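You operate a simulated robot arm through the tools that you are given. There is no shell and no other tool. Be economical: measure what you need, move in short steps, check, and stop when the job is done.

The job below is to be done with a simulated robot arm. You get a single attempt, and the scene is never put back.

JOB
Set up a length check for jacket sample No. 75, stop at 205.
Fine: wipe the grit off the bench end, cloth back on its spot, and lay the sample where the grit was. Set down upright: what you pick out. What is to be rubbed or washed off counts as gone when no trace of it is left.

Only the result counts: the job must be done as asked and must still hold three seconds after the hand-in. Knocking over, shifting, dropping, spilling or breaking anything else fails it. Flat cloth is picked up by pressing the open fingertips on it (5 to 10 N) and closing them slowly along it; thin cloth reads only 2 to 8 mm in the jaws.

ROBOT AND FRAMES
A 7-joint arm with a two-finger gripper on a trunk, on a base that drives. Base frame: it is fixed to the floor where the robot stands at the start and does not move with it; the origin is under the middle of the robot, x ahead of it, y to its left, z up. Units: mm, rad, N and s.
With the tool pointing down near the work surface it reaches from about 300 to 740 mm from the robot's upright axis, wherever it stands. Its first joint turns from -2.897 to 2.897 rad. Places, roughly: cloth spot [700, 200, 900]; grit patch [500, 200, 900]; jacket sample [750, 1250, 1000]; length stop [300, 200, 900]. Payload 2.94 kg.
The tool frame sits at the grasp point between the pads (the TCP): z along the fingers, y along the line on which they close. The tips reach 30 mm beyond it. Largest opening 138 mm; the body of the gripper starts 109 mm behind the TCP.
Orientation is told as [roll, pitch, yaw] about the base's x, y, z axes, in that order, counted from this pose: with the fingers straight down and closing along the base's y, the tool's x points along the base's -x, its y along +y and its z along -z.

CONTROLS
- The arm moves only by the tool jog_arm. Its argument "rows" is a list of rows, each a list of 7 numbers: the turn, a rotation vector about the base's x, y, z in units of 120 degrees (1.0 is 120 degrees), then the shift along the base's x, y, z in units of 300 mm (1.0 is 300 mm), then the finger opening in mm, from 0 to 138. In form: [[wx, wy, wz, x, y, z, gripper], ...]. A call has 1 to 12 rows; each row is the pose to reach, as a shift and turn from the pose commanded when the call began. A call with a number of a shift or a turn outside -1 to 1 is refused whole. Rows are played at 5 a second. More than 50 mm and 0.15 rad between two rows, or a gripper value outside its range, and nothing of the call is played. A pose out of reach is approached as far as the arm can. The call stops where the force on the tool passes 40 N (or 10 N more than at its start, if that is more) or the arm is blocked; 0.2 s more then pass. The fingers move at their own pace and stop on an object; they squeeze with about 23 N. The grip force told is the motor's: it shows also when the fingers shut on nothing. Time passes only in rows, and 0.2 s behind the last, so rows that repeat a pose let the fingers close. The reply holds the time, the measured pose of the TCP, the force on the tool along the base axes, the opening and the grip force, in the units named above and with some noise, with the torque about the TCP (base axes, N m) and any sound that the robot's microphone picked up.
- Cameras (640 x 400 px; columns grow to the right, rows downward): "scene" is now at [-0.1, 142.4, 1540.7]; the picture's right is [0.12, -0.99, 0.00], its down [-0.72, -0.09, -0.68] and it looks along [0.68, 0.08, -0.73] (base axes); focal length 292 px, centre (320, 200). "wrist" rides on the gripper at [71, 19, -146] in the tool frame; the picture's right is [-0.26, 0.97, 0.00], its down [-0.85, -0.23, -0.48] and it looks along [-0.46, -0.12, 0.88] (tool axes); focal length 280 px, centre (320, 200).
- get_image(camera): a new picture of that camera. It takes no simulated time.
- move_column(by): slides the trunk up (or, below 0, down) by that many mm; the arm and the scene camera ride with it, the base frame stays. It gives what a move gives, with no picture.
- base_move(legs): drives the robot by 1 to 6 legs, each [ahead, left, turn to the left] in mm, mm and rad, along the robot's own axes; the way and the turn of a leg run together, so that a leg with both is an arc; at most 1500 mm and 3.142 rad a leg. The arm and the cameras ride along, it lands a little off, and it stops where it bumps. It gives what a move gives.
- head_to(pan, tilt): turns the head with the scene camera to pan (to the left, within 1.501 rad either way) and tilt (down, from -0.506 to 1.204), counted from straight ahead of the robot. It gives what a move gives.
- point_at(camera, pixels): there is no depth. For up to 12 entries [column, row, z] of the newest picture of that camera ("zoom" is the newest enlarged one), the place [x, y] in the base frame at which the ray of that pixel passes the height z, good to about 3 mm. It takes no simulated time.
- close_up(camera, box): a new picture of the part [left, top, right, bottom] of that camera's present view, enlarged. It takes no simulated time.
- hand_in(): hands the job in; it is judged then, once.

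Go step by step. Measure first, check grasps and placings, and put right what went wrong. The budget is 80 turns and 52 pictures, counting those below and the enlarged ones. Unless the task says otherwise, let go and move clear before handing in, and close with one line.

The tools are called after "Request:" by a JSON object that holds its "name" and its "arguments". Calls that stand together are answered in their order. jog_arm: Moves the arm, as the interface text tells. Its arguments: {"type":"object","properties":{"rows":{"type":"array","items":{"type":"array","items":{"type":"number"}}}},"required":["rows"]} The other tools are called the same way: move_column (by) slides the trunk up or down; base_move (legs) drives the base; head_to (pan, tilt) turns the head that bears the scene camera; get_image (camera) takes a picture; point_at (camera, pixels) gives the place at which the rays of pixels pass given heights; close_up (camera, box) takes an enlarged picture of a part of a camera's view; hand_in () hands the job in.

At the start:

```text
time: 0.0
tool_pos: [431.1, 24.0, 1137.7]
ee_rot: [0.001, 0.0, -0.001]
ft_force: [0.7, -0.8, 0.6]
moment: [-0.04, 0.03, 0.02]
grip_width: 138.0
gripper_force: 0.0
trunk travel left (down, up): [-400.0, 54.0]
robot x, y, heading: [-2.9, -1.2, 0.001]
head pan, tilt: [0.122, 0.819]
```

scene: 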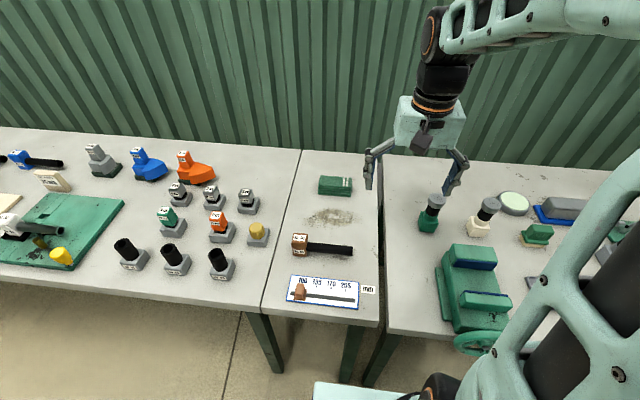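
wrist: 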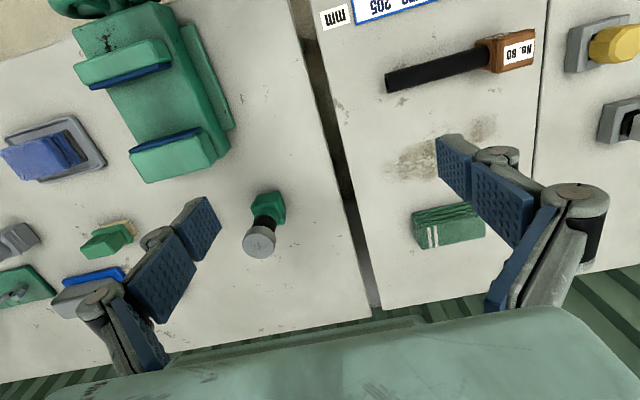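

The scene shows a green folded cloth (335,186), grit patch (332,216), a No. 60 block with black rod (320,245), and a stop scale (323,292). I'll enlarge the bench end and the left area.

Request:
{"name": "close_up", "arguments": {"camera": "scene", "box": [260, 160, 400, 320]}}

Request:
{"name": "close_up", "arguments": {"camera": "scene", "box": [100, 130, 280, 290]}}

Request:
{"name": "head_to", "arguments": {"pan": 0.9, "tilt": 0.7}}

Request:
{"name": "get_image", "arguments": {"camera": "scene"}}

```text
2.50 times, centred on (330, 240) of scene
```

zoom: 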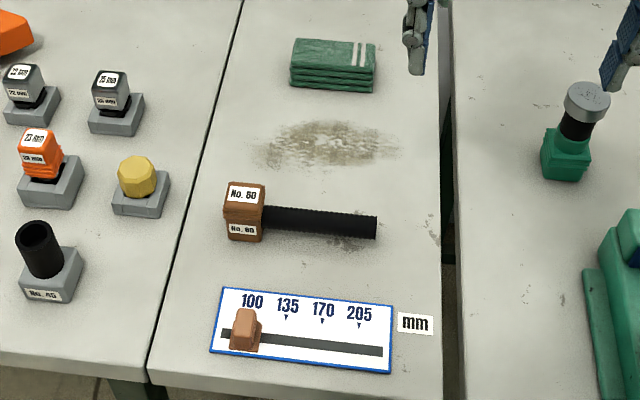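

```text
2.50 times, centred on (190, 210) of scene
```

zoom: 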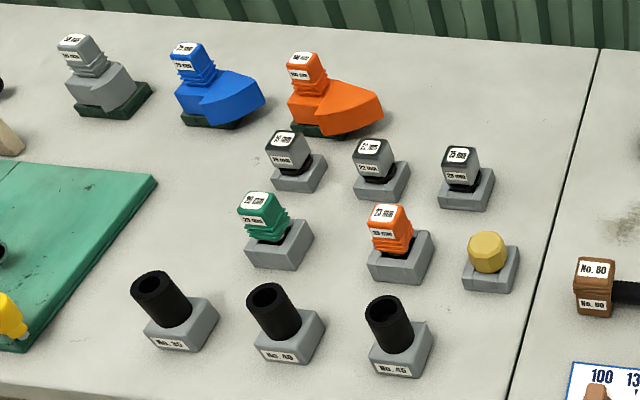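

```text
time: 1.1
tool_pos: [432.0, 23.6, 1136.3]
ee_rot: [0.001, 0.002, 0.0]
ft_force: [0.0, 0.8, -0.8]
moment: [-0.03, 0.01, -0.02]
grip_width: 138.0
gripper_force: 0.1
trunk travel left (down, up): [-400.0, 54.0]
robot x, y, heading: [1.2, -1.6, -0.004]
head pan, tilt: [0.901, 0.7]
```

```text
47 pictures are left
```

scene: 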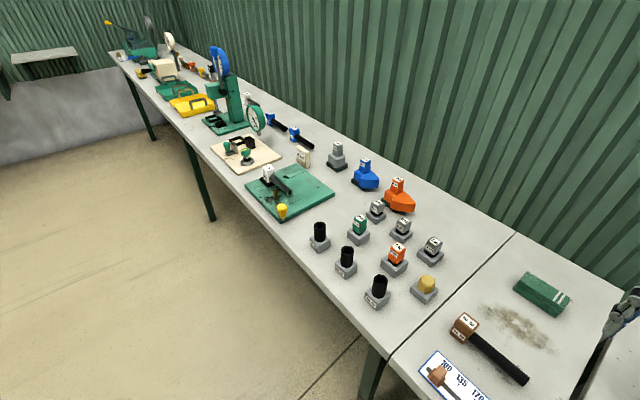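

The row continues leftward; there are blue-headed black rods at (277,123) and (300,138), and a white-headed one at (275,180). I'll enlarge those.

Request:
{"name": "close_up", "arguments": {"camera": "scene", "box": [200, 90, 360, 230]}}

Request:
{"name": "point_at", "arguments": {"camera": "scene", "pixels": [[277, 123, 930], [300, 138, 930], [275, 180, 930], [540, 293, 900], [515, 325, 900], [487, 345, 920], [455, 380, 900], [390, 360, 900], [514, 234, 900]]}}

```text
2.86 times, centred on (280, 160) of scene
```

zoom: 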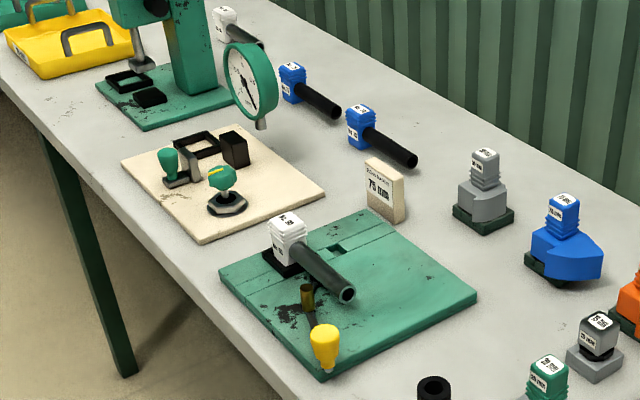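

```text
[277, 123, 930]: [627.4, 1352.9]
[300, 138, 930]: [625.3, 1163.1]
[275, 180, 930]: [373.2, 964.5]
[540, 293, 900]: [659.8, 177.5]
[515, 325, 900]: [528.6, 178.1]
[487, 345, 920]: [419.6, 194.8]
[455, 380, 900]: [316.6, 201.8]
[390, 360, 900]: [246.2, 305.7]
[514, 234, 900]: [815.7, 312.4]
```

Samples: two blue-headed rods and one white-headed rod at y≈1160–1500; labels to be read later. First the bench end: I'll move the hand over the patch and look with the wrist camera.

Request:
{"name": "jog_arm", "arguments": {"rows": [[0, 0, 0, 0, 0.14, 0, 138], [0, 0, 0, 0, 0.28, 0, 138], [0, 0, 0, 0, 0.42, 0, 138], [0, 0, 0, 0, 0.57, 0, 138], [0, 0, 0, 0.05, 0.57, 0, 138]]}}

Request:
{"name": "get_image", "arguments": {"camera": "wrist"}}

```text
time: 2.3
tool_pos: [445.8, 196.9, 1135.6]
ee_rot: [-0.001, 0.0, 0.0]
ft_force: [0.2, 0.2, 0.3]
moment: [0.02, 0.02, -0.01]
grip_width: 137.8
gripper_force: 0.0
trunk travel left (down, up): [-400.0, 54.0]
robot x, y, heading: [-1.2, 1.0, 0.001]
head pan, tilt: [0.901, 0.7]
```

```text
45 pictures are left
```

wrist: 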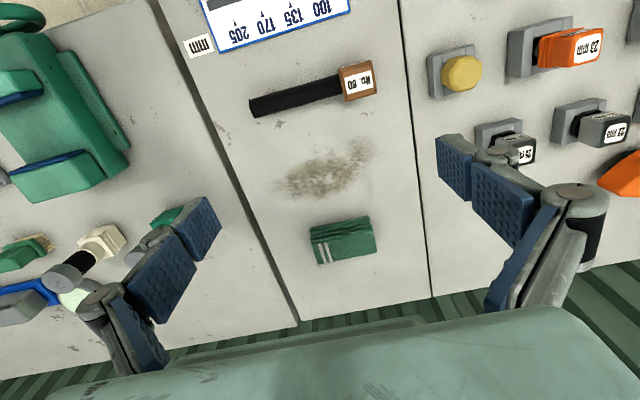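

Cloth pad spans (311–376, 217–265), grit (275–375, 137–200), No. 60 rod (250–375, 62–117). I'll measure these.

Request:
{"name": "point_at", "arguments": {"camera": "wrist", "pixels": [[311, 230, 900], [369, 217, 900], [314, 240, 930], [371, 228, 930], [319, 265, 930], [376, 253, 930], [275, 190, 900], [375, 140, 900], [320, 170, 900], [298, 275, 900], [434, 298, 900], [250, 110, 920]]}}

Request:
{"name": "head_to", "arguments": {"pan": 0.25, "tilt": 0.8}}

Request:
{"name": "close_up", "arguments": {"camera": "scene", "box": [260, 140, 440, 320]}}

```text
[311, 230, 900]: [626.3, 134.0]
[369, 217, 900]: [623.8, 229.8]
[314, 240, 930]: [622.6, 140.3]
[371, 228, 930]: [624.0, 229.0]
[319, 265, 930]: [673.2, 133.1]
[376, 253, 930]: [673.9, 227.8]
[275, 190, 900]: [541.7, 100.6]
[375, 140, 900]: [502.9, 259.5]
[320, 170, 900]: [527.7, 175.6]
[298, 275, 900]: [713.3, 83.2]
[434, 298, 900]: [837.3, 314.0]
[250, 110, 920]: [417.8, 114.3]
```

```text
time: 3.4
tool_pos: [447.2, 195.4, 1136.3]
ee_rot: [-0.001, -0.001, 0.0]
ft_force: [0.1, 1.1, -0.5]
moment: [0.0, -0.03, -0.02]
grip_width: 137.9
gripper_force: 0.1
trunk travel left (down, up): [-400.0, 54.0]
robot x, y, heading: [0.2, 2.7, -0.004]
head pan, tilt: [0.25, 0.799]
```

```text
2.22 times, centred on (350, 230) of scene
```

zoom: 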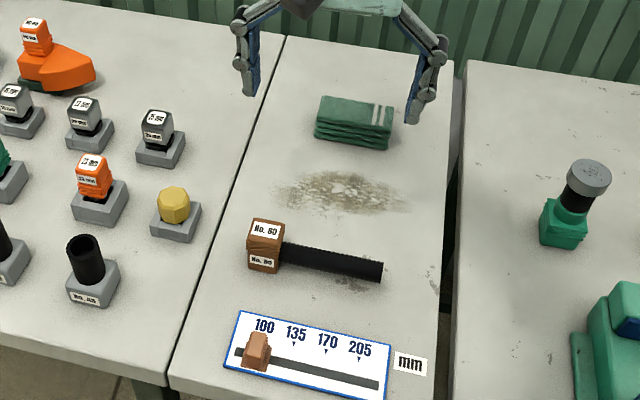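

I'll measure the same cloth features from the scene zoom: bottom front edge (315,140)-(387,150), top front edge (320,116)-(387,128), top back edge (322,96)-(393,105).

Request:
{"name": "point_at", "arguments": {"camera": "zoom", "pixels": [[315, 140, 900], [387, 150, 900], [320, 116, 930], [387, 128, 930], [322, 96, 930], [393, 105, 930], [275, 190, 900], [410, 205, 900], [340, 170, 900], [340, 215, 900], [255, 345, 930], [358, 358, 900]]}}

Request:
{"name": "close_up", "arguments": {"camera": "wrist", "box": [240, 120, 420, 290]}}

```text
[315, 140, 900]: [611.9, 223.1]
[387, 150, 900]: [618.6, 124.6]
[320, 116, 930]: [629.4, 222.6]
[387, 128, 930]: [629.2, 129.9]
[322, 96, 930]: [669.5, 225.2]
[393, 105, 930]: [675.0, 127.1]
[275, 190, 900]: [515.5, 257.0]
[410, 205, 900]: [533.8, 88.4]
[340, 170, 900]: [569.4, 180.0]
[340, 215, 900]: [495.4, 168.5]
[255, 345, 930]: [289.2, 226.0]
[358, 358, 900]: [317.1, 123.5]
```

```text
2.35 times, centred on (330, 205) of wrist
```

zoom: 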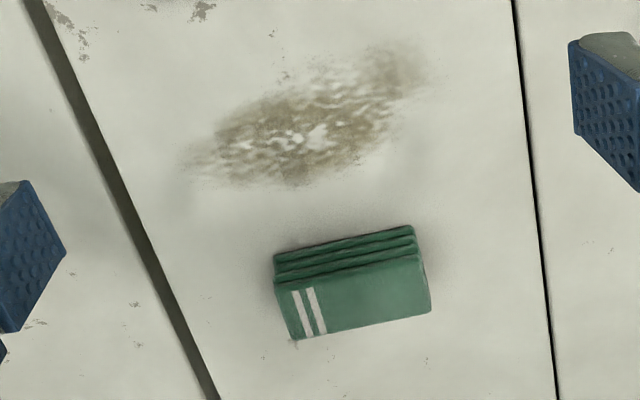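

Cloth pad is about 57×95×30 centred at (647,178), grit spans x≈480–565, y≈90–262. I'll move above the cloth with the fingers open and descend halfway.

Request:
{"name": "jog_arm", "arguments": {"rows": [[0, 0, 0, 0.15, -0.02, 0, 138], [0, 0, 0, 0.3, -0.04, 0, 138], [0, 0, 0, 0.45, -0.06, 0, 138], [0, 0, 0, 0.6, -0.06, 0, 138], [0, 0, 0, 0.67, -0.06, -0.1, 138], [0, 0, 0, 0.67, -0.06, -0.25, 138], [0, 0, 0, 0.67, -0.06, -0.4, 138], [0, 0, 0, 0.67, -0.06, -0.5, 138], [0, 0, 0, 0.67, -0.06, -0.5, 138]]}}

Request:
{"name": "get_image", "arguments": {"camera": "wrist"}}

Request:
{"name": "get_image", "arguments": {"camera": "scene"}}

```text
time: 5.3
tool_pos: [648.1, 175.9, 984.3]
ee_rot: [0.0, 0.001, 0.001]
ft_force: [0.5, -0.8, -0.4]
moment: [0.0, -0.02, 0.0]
grip_width: 138.0
gripper_force: 0.1
trunk travel left (down, up): [-400.0, 54.0]
robot x, y, heading: [3.3, -0.3, 0.001]
head pan, tilt: [0.25, 0.799]
```

```text
42 pictures are left
```

wrist: 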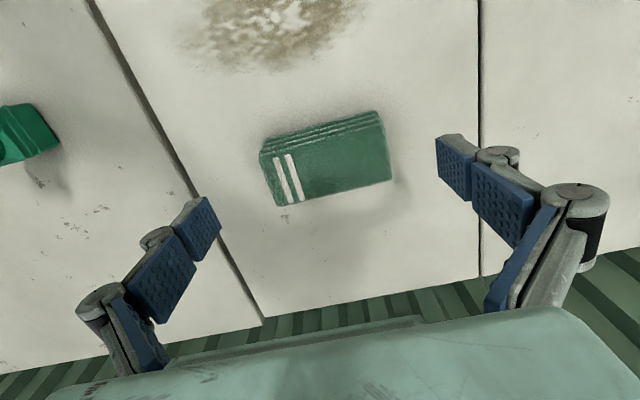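

```text
41 pictures are left
```

scene: 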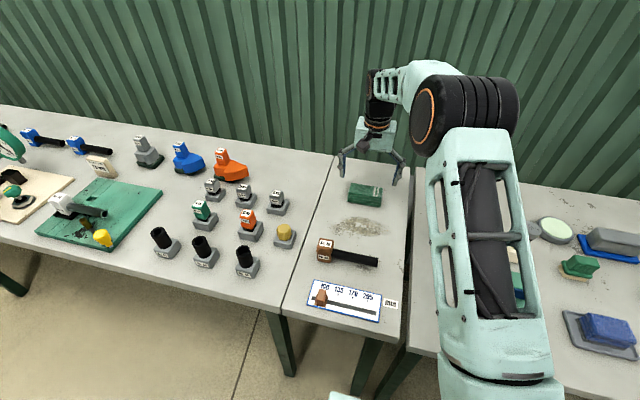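

Wrist shows cloth top corners (262,152), (380,124), (392,178), (279,206); measuring the centre from this close view.

Request:
{"name": "point_at", "arguments": {"camera": "wrist", "pixels": [[262, 152, 930], [380, 124, 930], [392, 178, 930], [279, 206, 930], [259, 150, 900], [377, 111, 900]]}}

```text
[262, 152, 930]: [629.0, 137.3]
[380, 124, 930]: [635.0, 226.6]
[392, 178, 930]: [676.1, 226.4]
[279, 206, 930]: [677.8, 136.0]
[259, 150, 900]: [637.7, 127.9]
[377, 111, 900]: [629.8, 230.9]
```

Centre is about (653,181). I'll descend to tips ≈908 and close.

Request:
{"name": "jog_arm", "arguments": {"rows": [[0, 0, 0, 0.013, 0.017, -0.08, 138], [0, 0, 0, 0.013, 0.017, -0.15, 138], [0, 0, 0, 0.013, 0.017, -0.15, 110], [0, 0, 0, 0.013, 0.017, -0.15, 90], [0, 0, 0, 0.013, 0.017, -0.15, 60], [0, 0, 0, 0.013, 0.017, -0.15, 40], [0, 0, 0, 0.013, 0.017, -0.15, 40], [0, 0, 0, 0.013, 0.017, -0.15, 40]]}}

Request:
{"name": "get_image", "arguments": {"camera": "wrist"}}

```text
time: 6.8
tool_pos: [657.7, 179.8, 945.9]
ee_rot: [-0.002, -0.012, -0.003]
ft_force: [2.1, 0.5, 7.7]
moment: [-0.04, 0.05, -0.05]
grip_width: 6.2
gripper_force: 8.3
trunk travel left (down, up): [-400.0, 54.0]
robot x, y, heading: [-0.4, -1.5, -0.002]
head pan, tilt: [0.25, 0.799]
stopped in row 7: the force on the tool passed its limit at 48 N (the readings are from after the stop); the commanded pose is now the measured one
```

```text
40 pictures are left
```

wrist: 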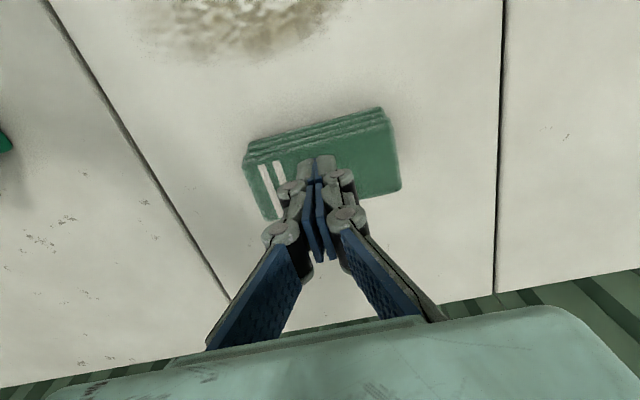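

The fingers closed to 6.2 mm with the tips on the cloth's upper layer, as the "thin cloth" hint describes. I'll lift a bit to see whether it comes along.

Request:
{"name": "jog_arm", "arguments": {"rows": [[0, 0, 0, 0, 0, 0.05, 0], [0, 0, 0, 0, 0, 0.1, 0], [0, 0, 0, 0, 0, 0.13, 0]]}}

Request:
{"name": "get_image", "arguments": {"camera": "wrist"}}

Request:
{"name": "close_up", "arguments": {"camera": "scene", "box": [290, 120, 440, 250]}}

```text
time: 7.6
tool_pos: [656.5, 177.5, 985.0]
ee_rot: [-0.004, -0.01, -0.003]
ft_force: [-0.5, 0.4, 0.2]
moment: [0.01, 0.01, -0.01]
grip_width: 0.0
gripper_force: 22.6
trunk travel left (down, up): [-400.0, 54.0]
robot x, y, heading: [2.0, 1.5, -0.003]
head pan, tilt: [0.25, 0.799]
```

```text
39 pictures are left
```

wrist: 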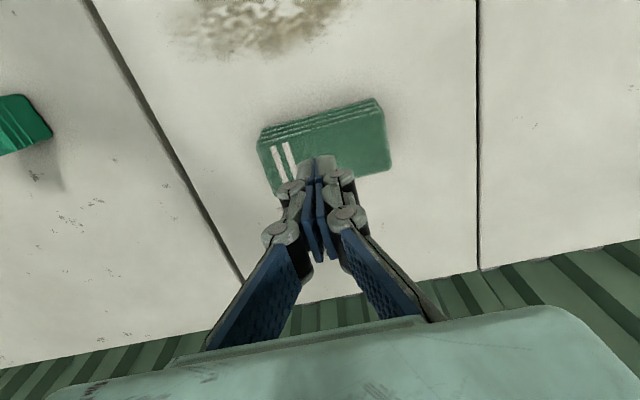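

```text
3.08 times, centred on (365, 185) of scene
```

zoom: 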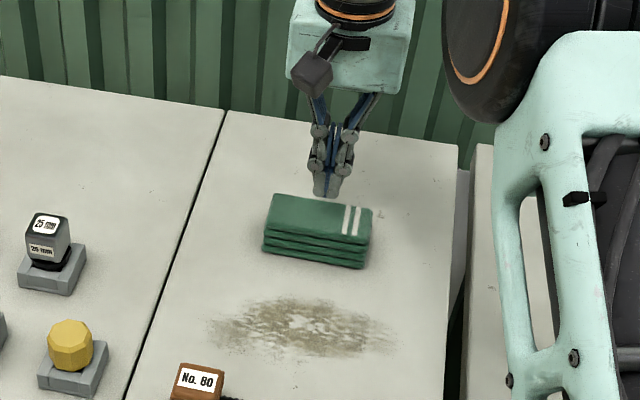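

The fingers closed on nothing and the cloth stayed. I'll check true offsets between finger tips and cloth with point measurements.

Request:
{"name": "point_at", "arguments": {"camera": "zoom", "pixels": [[327, 195, 955], [266, 250, 900], [364, 268, 900], [272, 230, 930], [368, 240, 930], [276, 196, 930], [372, 208, 930], [272, 230, 920], [276, 196, 920], [372, 208, 920]]}}

Request:
{"name": "point_at", "arguments": {"camera": "wrist", "pixels": [[256, 142, 930], [374, 106, 930], [390, 168, 930], [256, 142, 920], [374, 106, 920], [390, 168, 920], [256, 142, 910], [390, 168, 910], [318, 158, 955]]}}

```text
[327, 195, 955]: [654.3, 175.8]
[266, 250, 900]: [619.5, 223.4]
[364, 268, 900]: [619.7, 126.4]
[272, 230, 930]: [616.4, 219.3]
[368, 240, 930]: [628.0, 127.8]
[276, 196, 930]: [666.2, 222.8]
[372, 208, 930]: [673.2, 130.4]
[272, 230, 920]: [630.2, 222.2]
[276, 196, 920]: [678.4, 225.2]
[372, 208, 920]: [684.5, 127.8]
```

```text
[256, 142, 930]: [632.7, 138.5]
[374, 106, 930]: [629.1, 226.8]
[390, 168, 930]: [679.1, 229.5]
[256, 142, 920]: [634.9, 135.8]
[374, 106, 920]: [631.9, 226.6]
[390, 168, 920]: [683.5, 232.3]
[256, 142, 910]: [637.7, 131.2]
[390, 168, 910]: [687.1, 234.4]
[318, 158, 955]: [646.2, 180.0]
```

The cloth's top is at about z≈918 and it is soft, so I should use the pressing method: fingers ajar on top, press 5–10 N, close slowly.

Request:
{"name": "jog_arm", "arguments": {"rows": [[0, 0, 0, -0.01, 0, 0, 40], [0, 0, 0, -0.01, 0, 0, 60], [0, 0, 0, -0.01, 0, -0.06, 60], [0, 0, 0, -0.01, 0, -0.1, 60], [0, 0, 0, -0.01, 0, -0.12, 60], [0, 0, 0, -0.01, 0, -0.13, 60], [0, 0, 0, -0.01, 0, -0.14, 60], [0, 0, 0, -0.01, 0, -0.14, 60]]}}

```text
time: 9.4
tool_pos: [652.5, 180.1, 947.7]
ee_rot: [-0.002, -0.019, -0.001]
ft_force: [-3.1, 0.6, 29.9]
moment: [0.01, 0.3, 0.05]
grip_width: 60.2
gripper_force: 9.6
trunk travel left (down, up): [-400.0, 54.0]
robot x, y, heading: [3.4, -2.2, -0.001]
head pan, tilt: [0.25, 0.799]
```

Pressing gives 30 N, too much; contact is at TCP z≈948. I'll ease up by ~3.7 mm for 5–10 N.

Request:
{"name": "jog_arm", "arguments": {"rows": [[0, 0, 0, 0, 0, 0.006, 60], [0, 0, 0, 0, 0, 0.0125, 60], [0, 0, 0, 0, 0, 0.0125, 60]]}}

```text
time: 10.2
tool_pos: [652.1, 179.3, 948.3]
ee_rot: [-0.002, -0.012, 0.0]
ft_force: [2.8, 1.0, 14.2]
moment: [0.13, -0.02, 0.02]
grip_width: 61.3
gripper_force: 1.4
trunk travel left (down, up): [-400.0, 54.0]
robot x, y, heading: [3.5, -1.6, 0.0]
head pan, tilt: [0.25, 0.799]
```

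Still 14 N; easing up 1.3 mm more and closing slowly.

Request:
{"name": "jog_arm", "arguments": {"rows": [[0, 0, 0, 0, 0, 0.0045, 60], [0, 0, 0, 0, 0, 0.0045, 54], [0, 0, 0, 0, 0, 0.0045, 48], [0, 0, 0, 0, 0, 0.0045, 42], [0, 0, 0, 0, 0, 0.0045, 36], [0, 0, 0, 0, 0, 0.0045, 30], [0, 0, 0, 0, 0, 0.0045, 24], [0, 0, 0, 0, 0, 0.0045, 18], [0, 0, 0, 0, 0, 0.0045, 12], [0, 0, 0, 0, 0, 0.0045, 6], [0, 0, 0, 0, 0, 0.0045, 0], [0, 0, 0, 0, 0, 0.0045, 0]]}}

```text
time: 12.8
tool_pos: [653.4, 180.2, 949.5]
ee_rot: [-0.002, -0.01, -0.001]
ft_force: [-0.2, 1.0, 1.0]
moment: [-0.03, -0.01, 0.02]
grip_width: 0.0
gripper_force: 22.6
trunk travel left (down, up): [-400.0, 54.0]
robot x, y, heading: [-1.7, -2.7, 0.001]
head pan, tilt: [0.25, 0.799]
```

Closed to 0 and the force vanished: the pad behaves as stiff (30 N barely dents it), about 18 mm tall. I'll side-grip it lower: tips at ≈904, closing gently in stages.

Request:
{"name": "jog_arm", "arguments": {"rows": [[0, 0, 0, 0, 0, 0.06, 20], [0, 0, 0, 0, 0, 0.06, 50], [0, 0, 0, 0, 0, 0.06, 80], [0, 0, 0, 0, 0, 0.06, 110], [0, 0, 0, 0, 0, 0.06, 138], [0, 0, 0, 0, 0, 0.06, 138], [0, 0, 0, 0, 0, 0, 138], [0, 0, 0, 0, 0, -0.04, 138], [0, 0, 0, 0, 0, -0.054, 138], [0, 0, 0, 0, 0, -0.054, 138]]}}

Request:
{"name": "get_image", "arguments": {"camera": "wrist"}}

```text
time: 15.0
tool_pos: [653.1, 178.9, 931.7]
ee_rot: [-0.001, -0.01, -0.001]
ft_force: [0.4, -0.3, -0.4]
moment: [0.01, 0.02, 0.01]
grip_width: 138.2
gripper_force: 0.0
trunk travel left (down, up): [-400.0, 54.0]
robot x, y, heading: [-2.3, 0.7, -0.003]
head pan, tilt: [0.25, 0.799]
```

```text
37 pictures are left
```

wrist: 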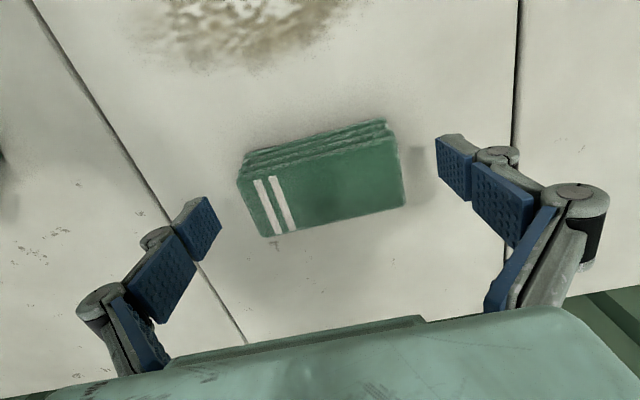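

Tips are at ≈902 with no contact, pad centred between fingers. Closing gently.

Request:
{"name": "jog_arm", "arguments": {"rows": [[0, 0, 0, 0, 0, 0.003, 125], [0, 0, 0, 0, 0, 0.003, 115], [0, 0, 0, 0, 0, 0.003, 105], [0, 0, 0, 0, 0, 0.003, 98], [0, 0, 0, 0, 0, 0.003, 92], [0, 0, 0, 0, 0, 0.003, 88], [0, 0, 0, 0, 0, 0.003, 88]]}}

Request:
{"name": "get_image", "arguments": {"camera": "wrist"}}

```text
time: 16.6
tool_pos: [654.0, 179.4, 932.8]
ee_rot: [-0.002, -0.009, 0.0]
ft_force: [-0.7, -0.1, 2.0]
moment: [-0.1, 0.08, -0.01]
grip_width: 104.1
gripper_force: 22.9
trunk travel left (down, up): [-400.0, 54.0]
robot x, y, heading: [2.3, -3.0, -0.003]
head pan, tilt: [0.25, 0.799]
```

```text
36 pictures are left
```

wrist: 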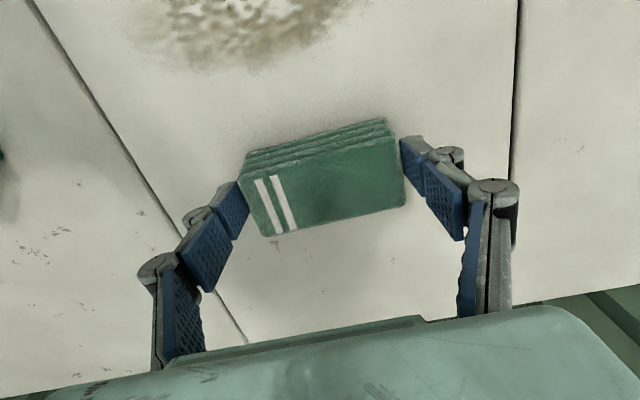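

Pad gripped at 104 mm, 22.9 N. Lifting 20 mm and carrying it over the far part of the patch.

Request:
{"name": "jog_arm", "arguments": {"rows": [[0, 0, 0, 0, 0, 0.03, 85], [0, 0, 0, 0, 0, 0.07, 85], [0, 0, 0, -0.15, 0, 0.07, 85], [0, 0, 0, -0.3, 0, 0.07, 85], [0, 0, 0, -0.3, 0, 0.07, 85]]}}

Request:
{"name": "get_image", "arguments": {"camera": "wrist"}}

```text
time: 17.8
tool_pos: [562.1, 176.2, 953.5]
ee_rot: [-0.005, -0.01, -0.002]
ft_force: [-0.4, 0.5, -0.7]
moment: [0.0, 0.04, 0.02]
grip_width: 104.0
gripper_force: 23.3
trunk travel left (down, up): [-400.0, 54.0]
robot x, y, heading: [3.5, 3.0, -0.004]
head pan, tilt: [0.25, 0.799]
```

```text
35 pictures are left
```

wrist: 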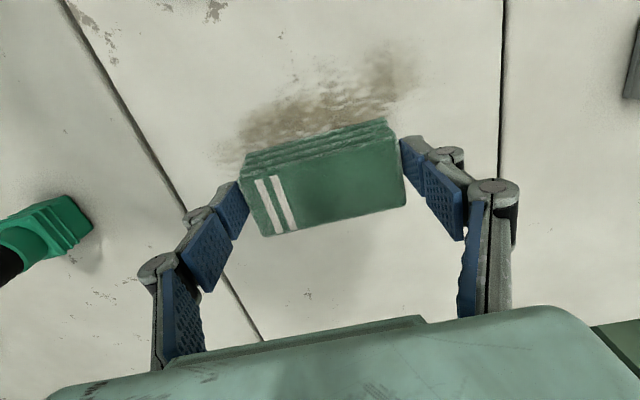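

The pad is held. Lowering onto the bench with light pressure and checking the force.

Request:
{"name": "jog_arm", "arguments": {"rows": [[0, 0, 0, 0, 0, -0.04, 85], [0, 0, 0, 0, 0, -0.065, 85], [0, 0, 0, 0, 0, -0.073, 85], [0, 0, 0, 0, 0, -0.073, 85]]}}

```text
time: 18.8
tool_pos: [563.4, 178.9, 933.7]
ee_rot: [-0.002, -0.008, -0.002]
ft_force: [-2.7, -1.5, 7.8]
moment: [-0.16, 0.17, 0.0]
grip_width: 104.0
gripper_force: 23.2
trunk travel left (down, up): [-400.0, 54.0]
robot x, y, heading: [3.0, 0.3, 0.003]
head pan, tilt: [0.25, 0.799]
```

7.8 N pressing, good. First wiping passes: along y at x≈560, then 540, then 520.

Request:
{"name": "jog_arm", "arguments": {"rows": [[0, 0, 0, 0, 0.13, 0, 85], [0, 0, 0, 0, 0.2, 0, 85], [0, 0, 0, 0, 0.07, 0, 85], [0, 0, 0, 0, -0.07, 0, 85], [0, 0, 0, 0, -0.2, 0, 85], [0, 0, 0, -0.08, -0.2, 0, 85], [0, 0, 0, -0.08, -0.07, 0, 85], [0, 0, 0, -0.08, 0.07, 0, 85], [0, 0, 0, -0.08, 0.2, 0, 85], [0, 0, 0, -0.15, 0.2, 0, 85], [0, 0, 0, -0.15, 0.07, 0, 85], [0, 0, 0, -0.15, -0.07, 0, 85]]}}

```text
time: 21.4
tool_pos: [520.1, 155.8, 931.9]
ee_rot: [-0.001, -0.008, -0.003]
ft_force: [-1.3, 0.8, 11.1]
moment: [0.61, -0.21, 0.11]
grip_width: 104.4
gripper_force: 23.2
trunk travel left (down, up): [-400.0, 54.0]
robot x, y, heading: [-1.2, -2.3, -0.001]
head pan, tilt: [0.25, 0.799]
```

Contact and grip held. Continuing the passes nearer: x≈520 remaining, then ≈495.

Request:
{"name": "jog_arm", "arguments": {"rows": [[0, 0, 0, 0, -0.13, 0, 85], [0, 0, 0, -0.08, -0.13, 0, 85], [0, 0, 0, -0.08, 0, 0, 85], [0, 0, 0, -0.08, 0.14, 0, 85], [0, 0, 0, -0.08, 0.27, 0, 85], [0, 0, 0, 0, 0.27, 0, 85], [0, 0, 0, 0.08, 0.27, 0, 85], [0, 0, 0, 0.08, 0.14, 0, 85], [0, 0, 0, 0.08, 0, 0, 85], [0, 0, 0, 0.08, -0.13, 0, 85], [0, 0, 0, 0.08, -0.13, 0.08, 85], [0, 0, 0, 0.08, 0.05, 0.2, 85]]}}

Request:
{"name": "get_image", "arguments": {"camera": "scene"}}

```text
refused: row 12 steps farther than a row can; nothing moved
```

```text
34 pictures are left
```

scene: 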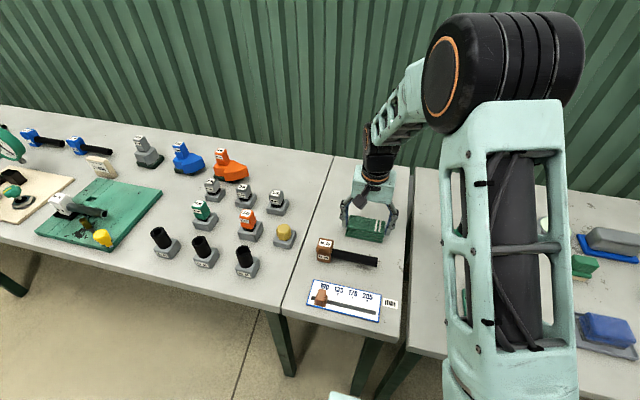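

The last row stepped too far; resending with a smaller final step.

Request:
{"name": "jog_arm", "arguments": {"rows": [[0, 0, 0, 0, -0.13, 0, 85], [0, 0, 0, -0.08, -0.13, 0, 85], [0, 0, 0, -0.08, 0, 0, 85], [0, 0, 0, -0.08, 0.14, 0, 85], [0, 0, 0, -0.08, 0.27, 0, 85], [0, 0, 0, 0, 0.27, 0, 85], [0, 0, 0, 0.08, 0.27, 0, 85], [0, 0, 0, 0.08, 0.14, 0, 85], [0, 0, 0, 0.08, 0, 0, 85], [0, 0, 0, 0.08, -0.13, 0, 85], [0, 0, 0, 0.08, -0.13, 0.08, 85], [0, 0, 0, 0.15, -0.05, 0.12, 85]]}}

Request:
{"name": "jog_arm", "arguments": {"rows": [[0, 0, 0, 0.12, 0.06, 0.05, 85], [0, 0, 0, 0.24, 0.12, 0.05, 85], [0, 0, 0, 0.26, 0.12, 0.05, 85]]}}

Request:
{"name": "get_image", "arguments": {"camera": "wrist"}}

Request:
{"name": "close_up", "arguments": {"camera": "scene", "box": [290, 160, 430, 270]}}

```text
time: 24.0
tool_pos: [564.1, 141.8, 966.0]
ee_rot: [-0.002, -0.008, -0.001]
ft_force: [0.6, -0.1, -0.8]
moment: [-0.05, 0.0, 0.04]
grip_width: 104.1
gripper_force: 23.0
trunk travel left (down, up): [-400.0, 54.0]
robot x, y, heading: [0.3, -4.7, -0.002]
head pan, tilt: [0.25, 0.799]
```

```text
time: 24.8
tool_pos: [642.5, 180.3, 982.3]
ee_rot: [-0.001, -0.01, -0.001]
ft_force: [0.6, -1.2, 0.3]
moment: [0.01, 0.06, -0.02]
grip_width: 104.0
gripper_force: 23.0
trunk travel left (down, up): [-400.0, 54.0]
robot x, y, heading: [2.2, -1.0, 0.001]
head pan, tilt: [0.25, 0.799]
```

```text
33 pictures are left
```

wrist: 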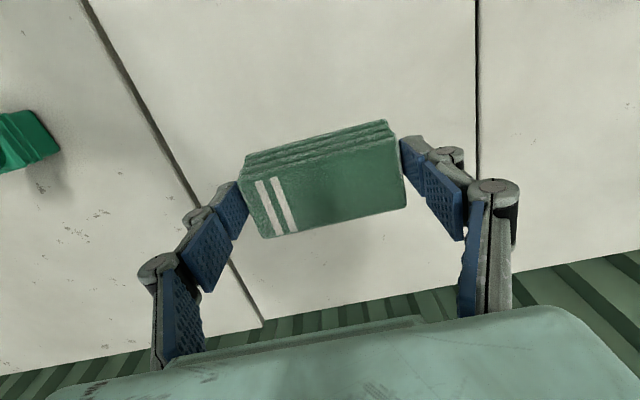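

```text
3.64 times, centred on (360, 215) of scene
```

zoom: 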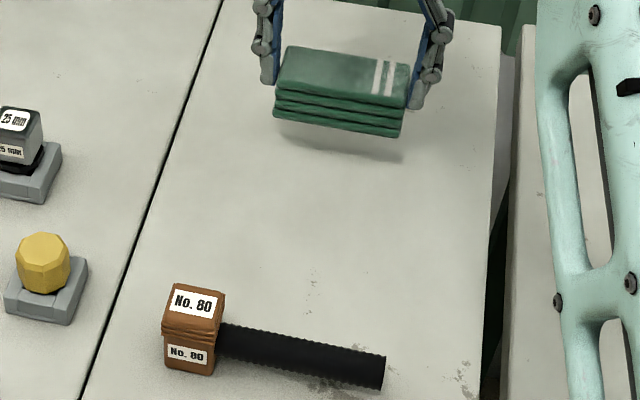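

The patch is clean in both views. Putting the cloth back at (654,179): lower to the bench.

Request:
{"name": "jog_arm", "arguments": {"rows": [[0, 0, 0, 0.038, -0.002, -0.06, 85], [0, 0, 0, 0.038, -0.002, -0.13, 85], [0, 0, 0, 0.038, -0.002, -0.16, 85], [0, 0, 0, 0.038, -0.002, -0.163, 85]]}}

```text
time: 25.8
tool_pos: [652.7, 179.0, 933.7]
ee_rot: [-0.002, -0.009, -0.001]
ft_force: [-0.6, -0.4, -0.8]
moment: [0.0, 0.0, 0.0]
grip_width: 104.2
gripper_force: 23.5
trunk travel left (down, up): [-400.0, 54.0]
robot x, y, heading: [-0.4, 0.5, 0.003]
head pan, tilt: [0.25, 0.799]
```

Just above contact; lower 1 mm, open, and rise.

Request:
{"name": "jog_arm", "arguments": {"rows": [[0, 0, 0, 0.003, 0, -0.004, 85], [0, 0, 0, 0.003, 0, -0.004, 108], [0, 0, 0, 0.003, 0, -0.004, 125], [0, 0, 0, 0.003, 0, -0.004, 138], [0, 0, 0, 0.003, 0, -0.004, 138], [0, 0, 0, 0.003, 0, 0.1, 138], [0, 0, 0, 0.003, 0, 0.25, 138], [0, 0, 0, 0.003, 0, 0.4, 138], [0, 0, 0, -0.1, 0, 0.5, 138], [0, 0, 0, -0.25, 0, 0.5, 138], [0, 0, 0, -0.4, 0, 0.5, 138], [0, 0, 0, -0.55, 0, 0.5, 138]]}}

Request:
{"name": "get_image", "arguments": {"camera": "wrist"}}

```text
time: 28.4
tool_pos: [485.9, 178.5, 1084.2]
ee_rot: [0.0, -0.01, -0.004]
ft_force: [-0.3, 0.1, -0.3]
moment: [-0.01, -0.03, -0.01]
grip_width: 138.3
gripper_force: 0.0
trunk travel left (down, up): [-400.0, 54.0]
robot x, y, heading: [5.2, -2.2, -0.002]
head pan, tilt: [0.25, 0.799]
```

```text
31 pictures are left
```

wrist: 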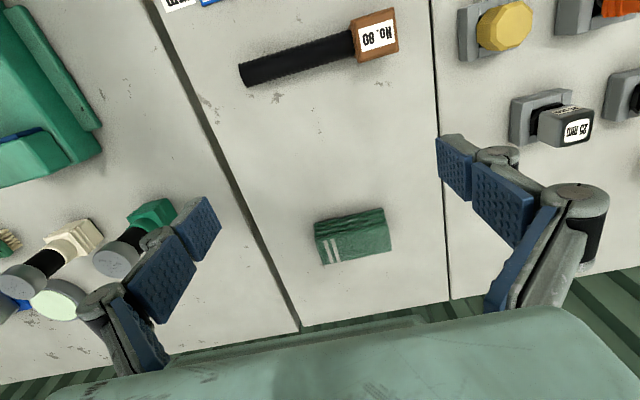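

Clean, cloth back. Now a close look at the length stop.

Request:
{"name": "close_up", "arguments": {"camera": "scene", "box": [295, 265, 405, 335]}}

Request:
{"name": "jog_arm", "arguments": {"rows": [[0, 0, 0, -0.15, 0, 0.1, 138], [0, 0, 0, -0.3, 0, 0.1, 138], [0, 0, 0, -0.45, 0, 0.1, 138], [0, 0, 0, -0.55, 0, 0.1, 138], [0, 0, 0, -0.55, 0, 0.1, 138]]}}

Request:
{"name": "get_image", "arguments": {"camera": "wrist"}}

```text
5.71 times, centred on (350, 300) of scene
```

zoom: 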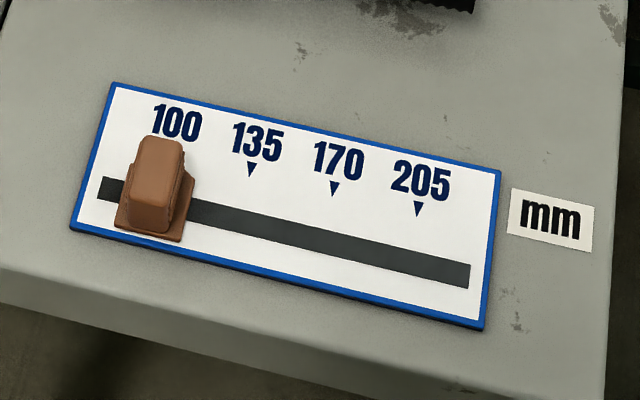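

```text
refused: row 1 steps farther than a row can; nothing moved
```

```text
29 pictures are left
```

wrist: 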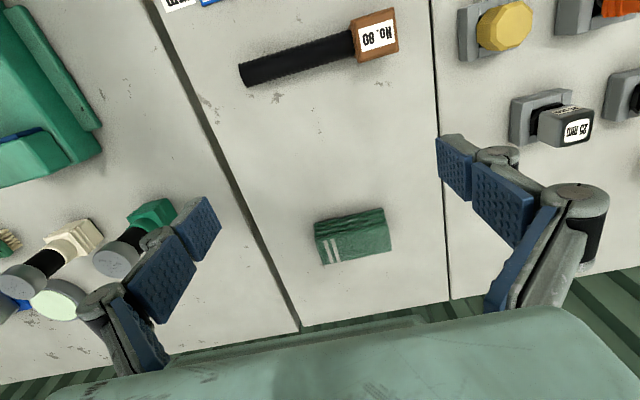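

The slider is at 100; the 205 pointer tip is at zoom (417,216). Measuring slider, marks and slot.

Request:
{"name": "point_at", "arguments": {"camera": "zoom", "pixels": [[250, 176, 905], [333, 194, 905], [417, 216, 905], [104, 188, 905], [468, 274, 905], [114, 226, 905], [182, 240, 905], [192, 178, 905], [134, 230, 905], [170, 236, 905], [145, 138, 935], [182, 145, 935]]}}

Request:
{"name": "jog_arm", "arguments": {"rows": [[0, 0, 0, -0.1, 0, 0.1, 138], [0, 0, 0, -0.25, 0.02, 0.1, 138], [0, 0, 0, -0.4, 0.05, 0.1, 138], [0, 0, 0, -0.4, 0.05, 0.1, 138]]}}

Request:
{"name": "get_image", "arguments": {"camera": "wrist"}}

```text
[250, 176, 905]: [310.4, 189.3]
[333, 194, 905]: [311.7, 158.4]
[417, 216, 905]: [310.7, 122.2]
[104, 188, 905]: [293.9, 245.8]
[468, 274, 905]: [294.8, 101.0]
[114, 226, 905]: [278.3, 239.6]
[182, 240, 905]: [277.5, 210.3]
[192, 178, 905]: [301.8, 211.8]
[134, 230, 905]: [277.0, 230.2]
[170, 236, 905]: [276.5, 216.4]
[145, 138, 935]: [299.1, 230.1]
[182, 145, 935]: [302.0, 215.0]
```

```text
time: 29.4
tool_pos: [366.9, 194.5, 1112.4]
ee_rot: [-0.002, -0.01, -0.002]
ft_force: [0.8, 0.0, -0.3]
moment: [0.0, 0.0, 0.02]
grip_width: 138.1
gripper_force: 0.0
trunk travel left (down, up): [-400.0, 54.0]
robot x, y, heading: [-2.3, -0.0, 0.003]
head pan, tilt: [0.25, 0.799]
```

```text
28 pictures are left
```

wrist: 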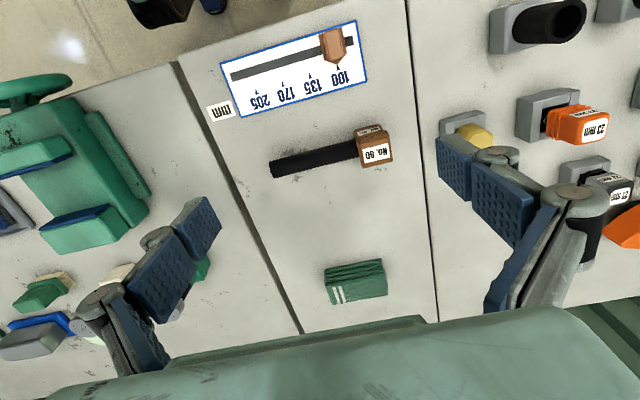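

Slider centre y≈225; marks ≈35 mm apart, 205 at y≈122. Cross-checking via wrist pixels of the marks and the slider.

Request:
{"name": "point_at", "arguments": {"camera": "wrist", "pixels": [[339, 67, 905], [310, 75, 905], [284, 83, 905], [257, 92, 905], [322, 60, 905], [347, 57, 905], [319, 35, 935], [345, 30, 935], [325, 64, 905], [232, 77, 905], [353, 41, 905]]}}

Request:
{"name": "close_up", "arguments": {"camera": "wrist", "box": [210, 10, 380, 120]}}

```text
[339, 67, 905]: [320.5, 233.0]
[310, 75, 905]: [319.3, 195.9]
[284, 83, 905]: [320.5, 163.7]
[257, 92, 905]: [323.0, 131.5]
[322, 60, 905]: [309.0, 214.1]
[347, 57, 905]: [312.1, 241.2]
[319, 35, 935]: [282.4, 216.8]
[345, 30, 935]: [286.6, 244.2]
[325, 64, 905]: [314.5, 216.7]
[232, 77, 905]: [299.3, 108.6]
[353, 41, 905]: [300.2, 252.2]
```

```text
3.64 times, centred on (295, 65) of wrist
```

zoom: 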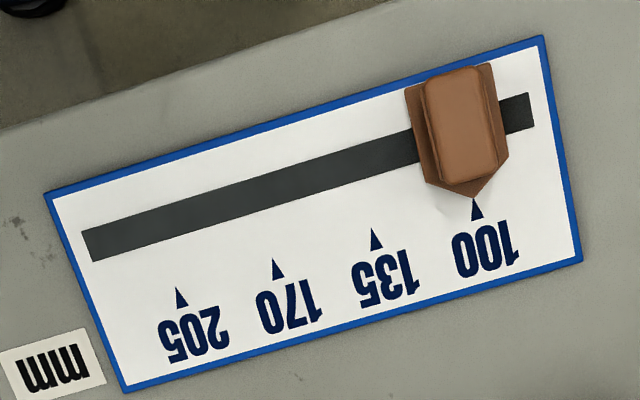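

The slider's pointer is at 100, handle around (292,227). Moving above it and down to tips ≈925 with 80 mm opening.

Request:
{"name": "jog_arm", "arguments": {"rows": [[0, 0, 0, -0.12, 0.05, 0, 110], [0, 0, 0, -0.25, 0.112, 0, 90], [0, 0, 0, -0.25, 0.112, -0.15, 80], [0, 0, 0, -0.25, 0.112, -0.3, 80], [0, 0, 0, -0.25, 0.112, -0.4, 80], [0, 0, 0, -0.25, 0.112, -0.48, 80], [0, 0, 0, -0.25, 0.112, -0.48, 80]]}}

Request:
{"name": "get_image", "arguments": {"camera": "wrist"}}

Request:
{"name": "close_up", "arguments": {"camera": "scene", "box": [290, 245, 410, 325]}}

```text
time: 31.0
tool_pos: [293.3, 228.2, 969.7]
ee_rot: [-0.002, -0.011, -0.001]
ft_force: [0.7, -0.2, 0.0]
moment: [0.02, 0.01, 0.01]
grip_width: 79.9
gripper_force: 0.1
trunk travel left (down, up): [-400.0, 54.0]
robot x, y, heading: [0.9, -0.4, 0.0]
head pan, tilt: [0.25, 0.799]
```

```text
26 pictures are left
```

wrist: 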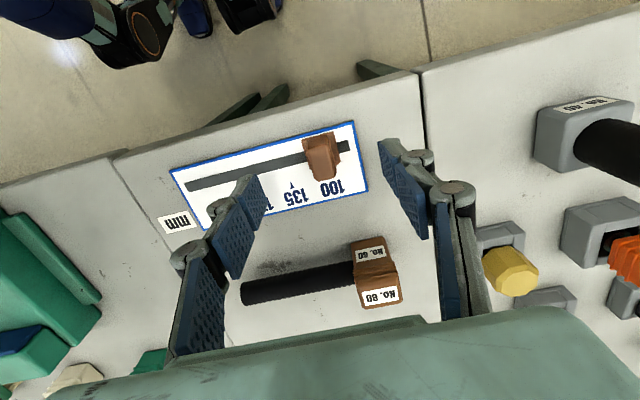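

```text
5.00 times, centred on (350, 285) of scene
```

zoom: 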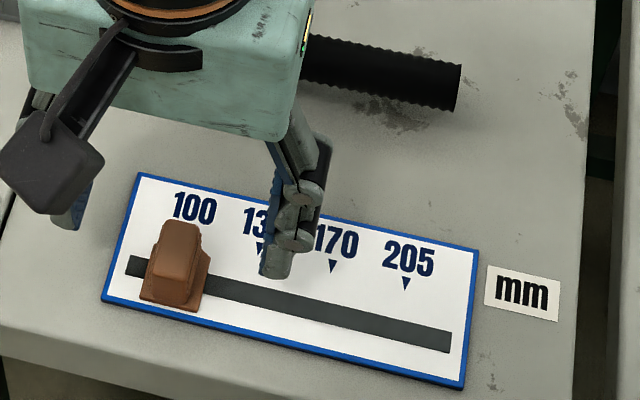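

Fingers straddle the slider; checking x alignment of the handle.

Request:
{"name": "point_at", "arguments": {"camera": "wrist", "pixels": [[319, 135, 930], [322, 175, 930], [305, 155, 930], [336, 150, 930], [304, 140, 930], [320, 183, 907]]}}

Request:
{"name": "point_at", "arguments": {"camera": "zoom", "pixels": [[180, 225, 930], [175, 285, 930], [140, 295, 905], [200, 310, 905], [262, 252, 905], [333, 272, 905], [406, 290, 905]]}}

```text
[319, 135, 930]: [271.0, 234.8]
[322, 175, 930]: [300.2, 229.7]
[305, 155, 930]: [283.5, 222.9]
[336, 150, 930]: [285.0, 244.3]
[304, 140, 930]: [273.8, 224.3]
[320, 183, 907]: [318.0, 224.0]
```

```text
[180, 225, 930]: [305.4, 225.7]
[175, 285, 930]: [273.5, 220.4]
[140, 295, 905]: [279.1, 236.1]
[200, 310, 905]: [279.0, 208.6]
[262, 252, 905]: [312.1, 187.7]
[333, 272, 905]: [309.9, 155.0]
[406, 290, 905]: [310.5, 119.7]
```

Handle spans x≈273–303, y≈215–240. Lower to tips ≈916 and close slowly.

Request:
{"name": "jog_arm", "arguments": {"rows": [[0, 0, 0, -0.015, 0, -0.04, 80], [0, 0, 0, -0.015, 0, -0.078, 80], [0, 0, 0, -0.015, 0, -0.078, 60], [0, 0, 0, -0.015, 0, -0.078, 45], [0, 0, 0, -0.015, 0, -0.078, 35], [0, 0, 0, -0.015, 0, -0.078, 25], [0, 0, 0, -0.015, 0, -0.078, 15], [0, 0, 0, -0.015, 0, -0.078, 10], [0, 0, 0, -0.015, 0, -0.078, 10]]}}

```text
time: 33.0
tool_pos: [290.0, 227.2, 946.1]
ee_rot: [-0.002, -0.01, -0.002]
ft_force: [0.3, -0.6, 0.3]
moment: [-0.05, 0.0, 0.03]
grip_width: 10.1
gripper_force: 0.0
trunk travel left (down, up): [-400.0, 54.0]
robot x, y, heading: [0.5, 0.2, 0.0]
head pan, tilt: [0.25, 0.799]
```

Opening reached 10 mm without force; checking where the fingers are.

Request:
{"name": "close_up", "arguments": {"camera": "scene", "box": [290, 245, 410, 325]}}

Request:
{"name": "close_up", "arguments": {"camera": "wrist", "box": [200, 80, 440, 240]}}

```text
5.00 times, centred on (350, 285) of scene
```

zoom: 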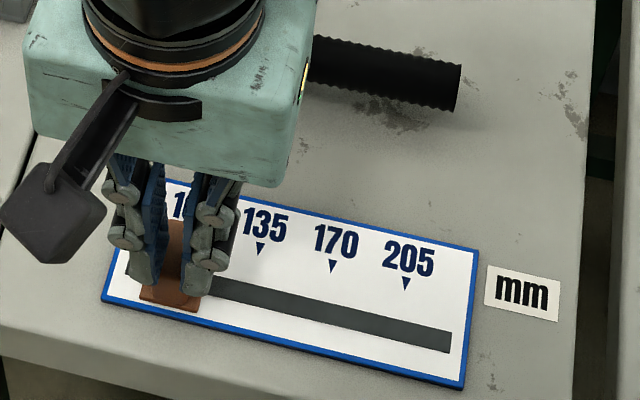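

```text
2.50 times, centred on (320, 160) of wrist
```

zoom: 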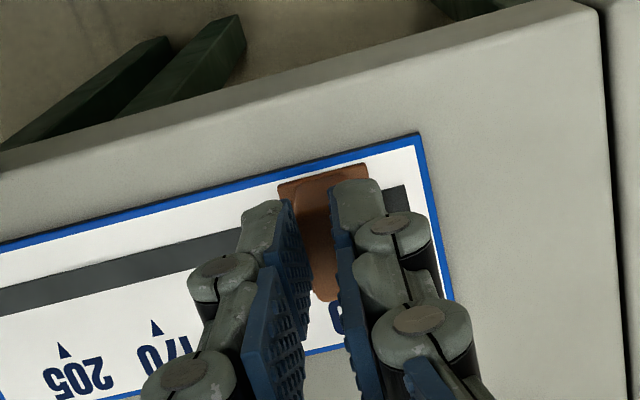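

The fingers straddle the handle, which is about 10 mm wide; closing further.

Request:
{"name": "jog_arm", "arguments": {"rows": [[0, 0, 0, 0, 0, 0, 6], [0, 0, 0, 0, 0, 0, 3], [0, 0, 0, 0, 0, 0, 0], [0, 0, 0, 0, 0, 0, 0]]}}

```text
time: 34.0
tool_pos: [289.7, 227.5, 946.9]
ee_rot: [-0.001, -0.01, -0.001]
ft_force: [-0.6, -0.6, -0.3]
moment: [0.0, -0.01, 0.03]
grip_width: 0.0
gripper_force: 23.0
trunk travel left (down, up): [-400.0, 54.0]
robot x, y, heading: [1.2, -4.1, 0.001]
head pan, tilt: [0.25, 0.799]
```

Closed on nothing: the handle is lower than thought (top <917), so its true centre is x≈296. I'll rise, open, shift +6 mm, and lower to tips ≈908 watching force.

Request:
{"name": "jog_arm", "arguments": {"rows": [[0, 0, 0, 0, 0, 0.03, 20], [0, 0, 0, 0.02, 0, 0.03, 60], [0, 0, 0, 0.02, 0, 0.03, 60], [0, 0, 0, 0.02, 0, 0, 60], [0, 0, 0, 0.02, 0, -0.02, 60], [0, 0, 0, 0.02, 0, -0.03, 60], [0, 0, 0, 0.02, 0, -0.03, 60]]}}

Request:
{"name": "jog_arm", "arguments": {"rows": [[0, 0, 0, 0, 0, 0, 50], [0, 0, 0, 0, 0, 0, 40], [0, 0, 0, 0, 0, 0, 30], [0, 0, 0, 0, 0, 0, 22], [0, 0, 0, 0, 0, 0, 14], [0, 0, 0, 0, 0, 0, 7], [0, 0, 0, 0, 0, 0, 4], [0, 0, 0, 0, 0, 0, 4]]}}

Request:
{"name": "close_up", "arguments": {"camera": "scene", "box": [290, 245, 410, 325]}}

```text
time: 35.6
tool_pos: [295.7, 227.6, 937.7]
ee_rot: [-0.002, -0.011, -0.001]
ft_force: [0.5, 1.1, 0.4]
moment: [-0.01, 0.0, -0.02]
grip_width: 60.1
gripper_force: 0.1
trunk travel left (down, up): [-400.0, 54.0]
robot x, y, heading: [1.5, -0.7, 0.006]
head pan, tilt: [0.25, 0.799]
```

```text
time: 37.4
tool_pos: [295.1, 227.9, 936.5]
ee_rot: [-0.004, -0.01, -0.001]
ft_force: [-0.5, 2.1, -1.7]
moment: [0.09, -0.28, 0.17]
grip_width: 16.7
gripper_force: 42.3
trunk travel left (down, up): [-400.0, 54.0]
robot x, y, heading: [-3.2, -1.3, -0.003]
head pan, tilt: [0.25, 0.799]
```

```text
5.00 times, centred on (350, 285) of scene
```

zoom: 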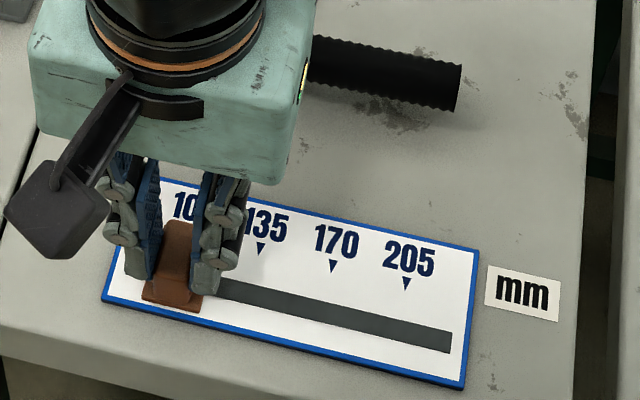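

Handle gripped at 16.7 mm. Sliding about 98 mm toward −y, then comparing.

Request:
{"name": "jog_arm", "arguments": {"rows": [[0, 0, 0, 0, -0.05, 0, 4], [0, 0, 0, 0, -0.1, 0, 4], [0, 0, 0, 0, -0.15, 0, 4], [0, 0, 0, 0, -0.2, 0, 4], [0, 0, 0, 0, -0.25, 0, 4], [0, 0, 0, 0, -0.29, 0, 4], [0, 0, 0, 0, -0.327, 0, 4], [0, 0, 0, 0, -0.327, 0, 4]]}}

Request:
{"name": "close_up", "arguments": {"camera": "wrist", "box": [230, 80, 430, 220]}}

Request:
{"name": "close_up", "arguments": {"camera": "scene", "box": [290, 245, 410, 325]}}

```text
time: 39.2
tool_pos: [294.8, 126.7, 938.0]
ee_rot: [-0.003, -0.009, 0.0]
ft_force: [2.0, -2.3, 2.6]
moment: [-0.07, -0.44, 0.21]
grip_width: 16.5
gripper_force: 42.7
trunk travel left (down, up): [-400.0, 54.0]
robot x, y, heading: [0.8, 1.1, -0.002]
head pan, tilt: [0.25, 0.799]
```

```text
2.86 times, centred on (330, 150) of wrist
```

zoom: 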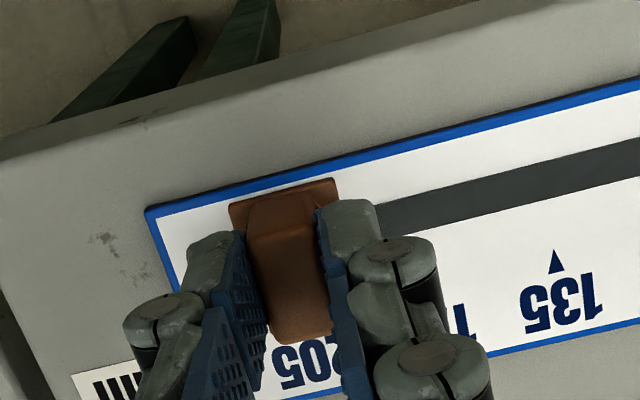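

```text
5.00 times, centred on (350, 285) of scene
```

zoom: 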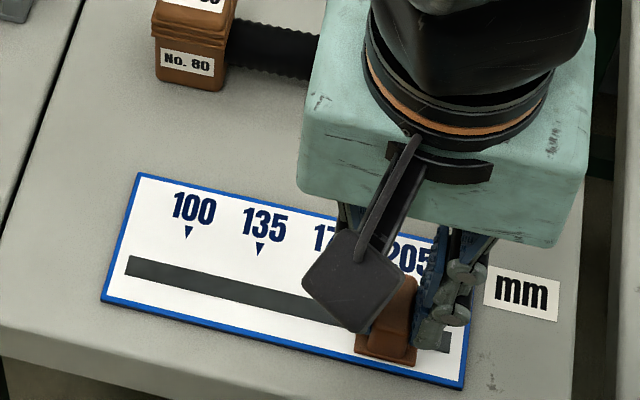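

The slider nearly reached 205; measuring mark 100/205 positions and base edges to compute the residual.

Request:
{"name": "point_at", "arguments": {"camera": "zoom", "pixels": [[188, 238, 905], [261, 254, 905], [333, 272, 905], [406, 290, 905], [355, 353, 905], [415, 366, 905], [140, 297, 905], [200, 311, 905]]}}

```text
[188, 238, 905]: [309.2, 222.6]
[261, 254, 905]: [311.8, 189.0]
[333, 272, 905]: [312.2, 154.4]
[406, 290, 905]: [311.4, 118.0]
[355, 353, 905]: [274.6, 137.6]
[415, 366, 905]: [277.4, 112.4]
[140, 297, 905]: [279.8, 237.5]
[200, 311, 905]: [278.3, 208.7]
```

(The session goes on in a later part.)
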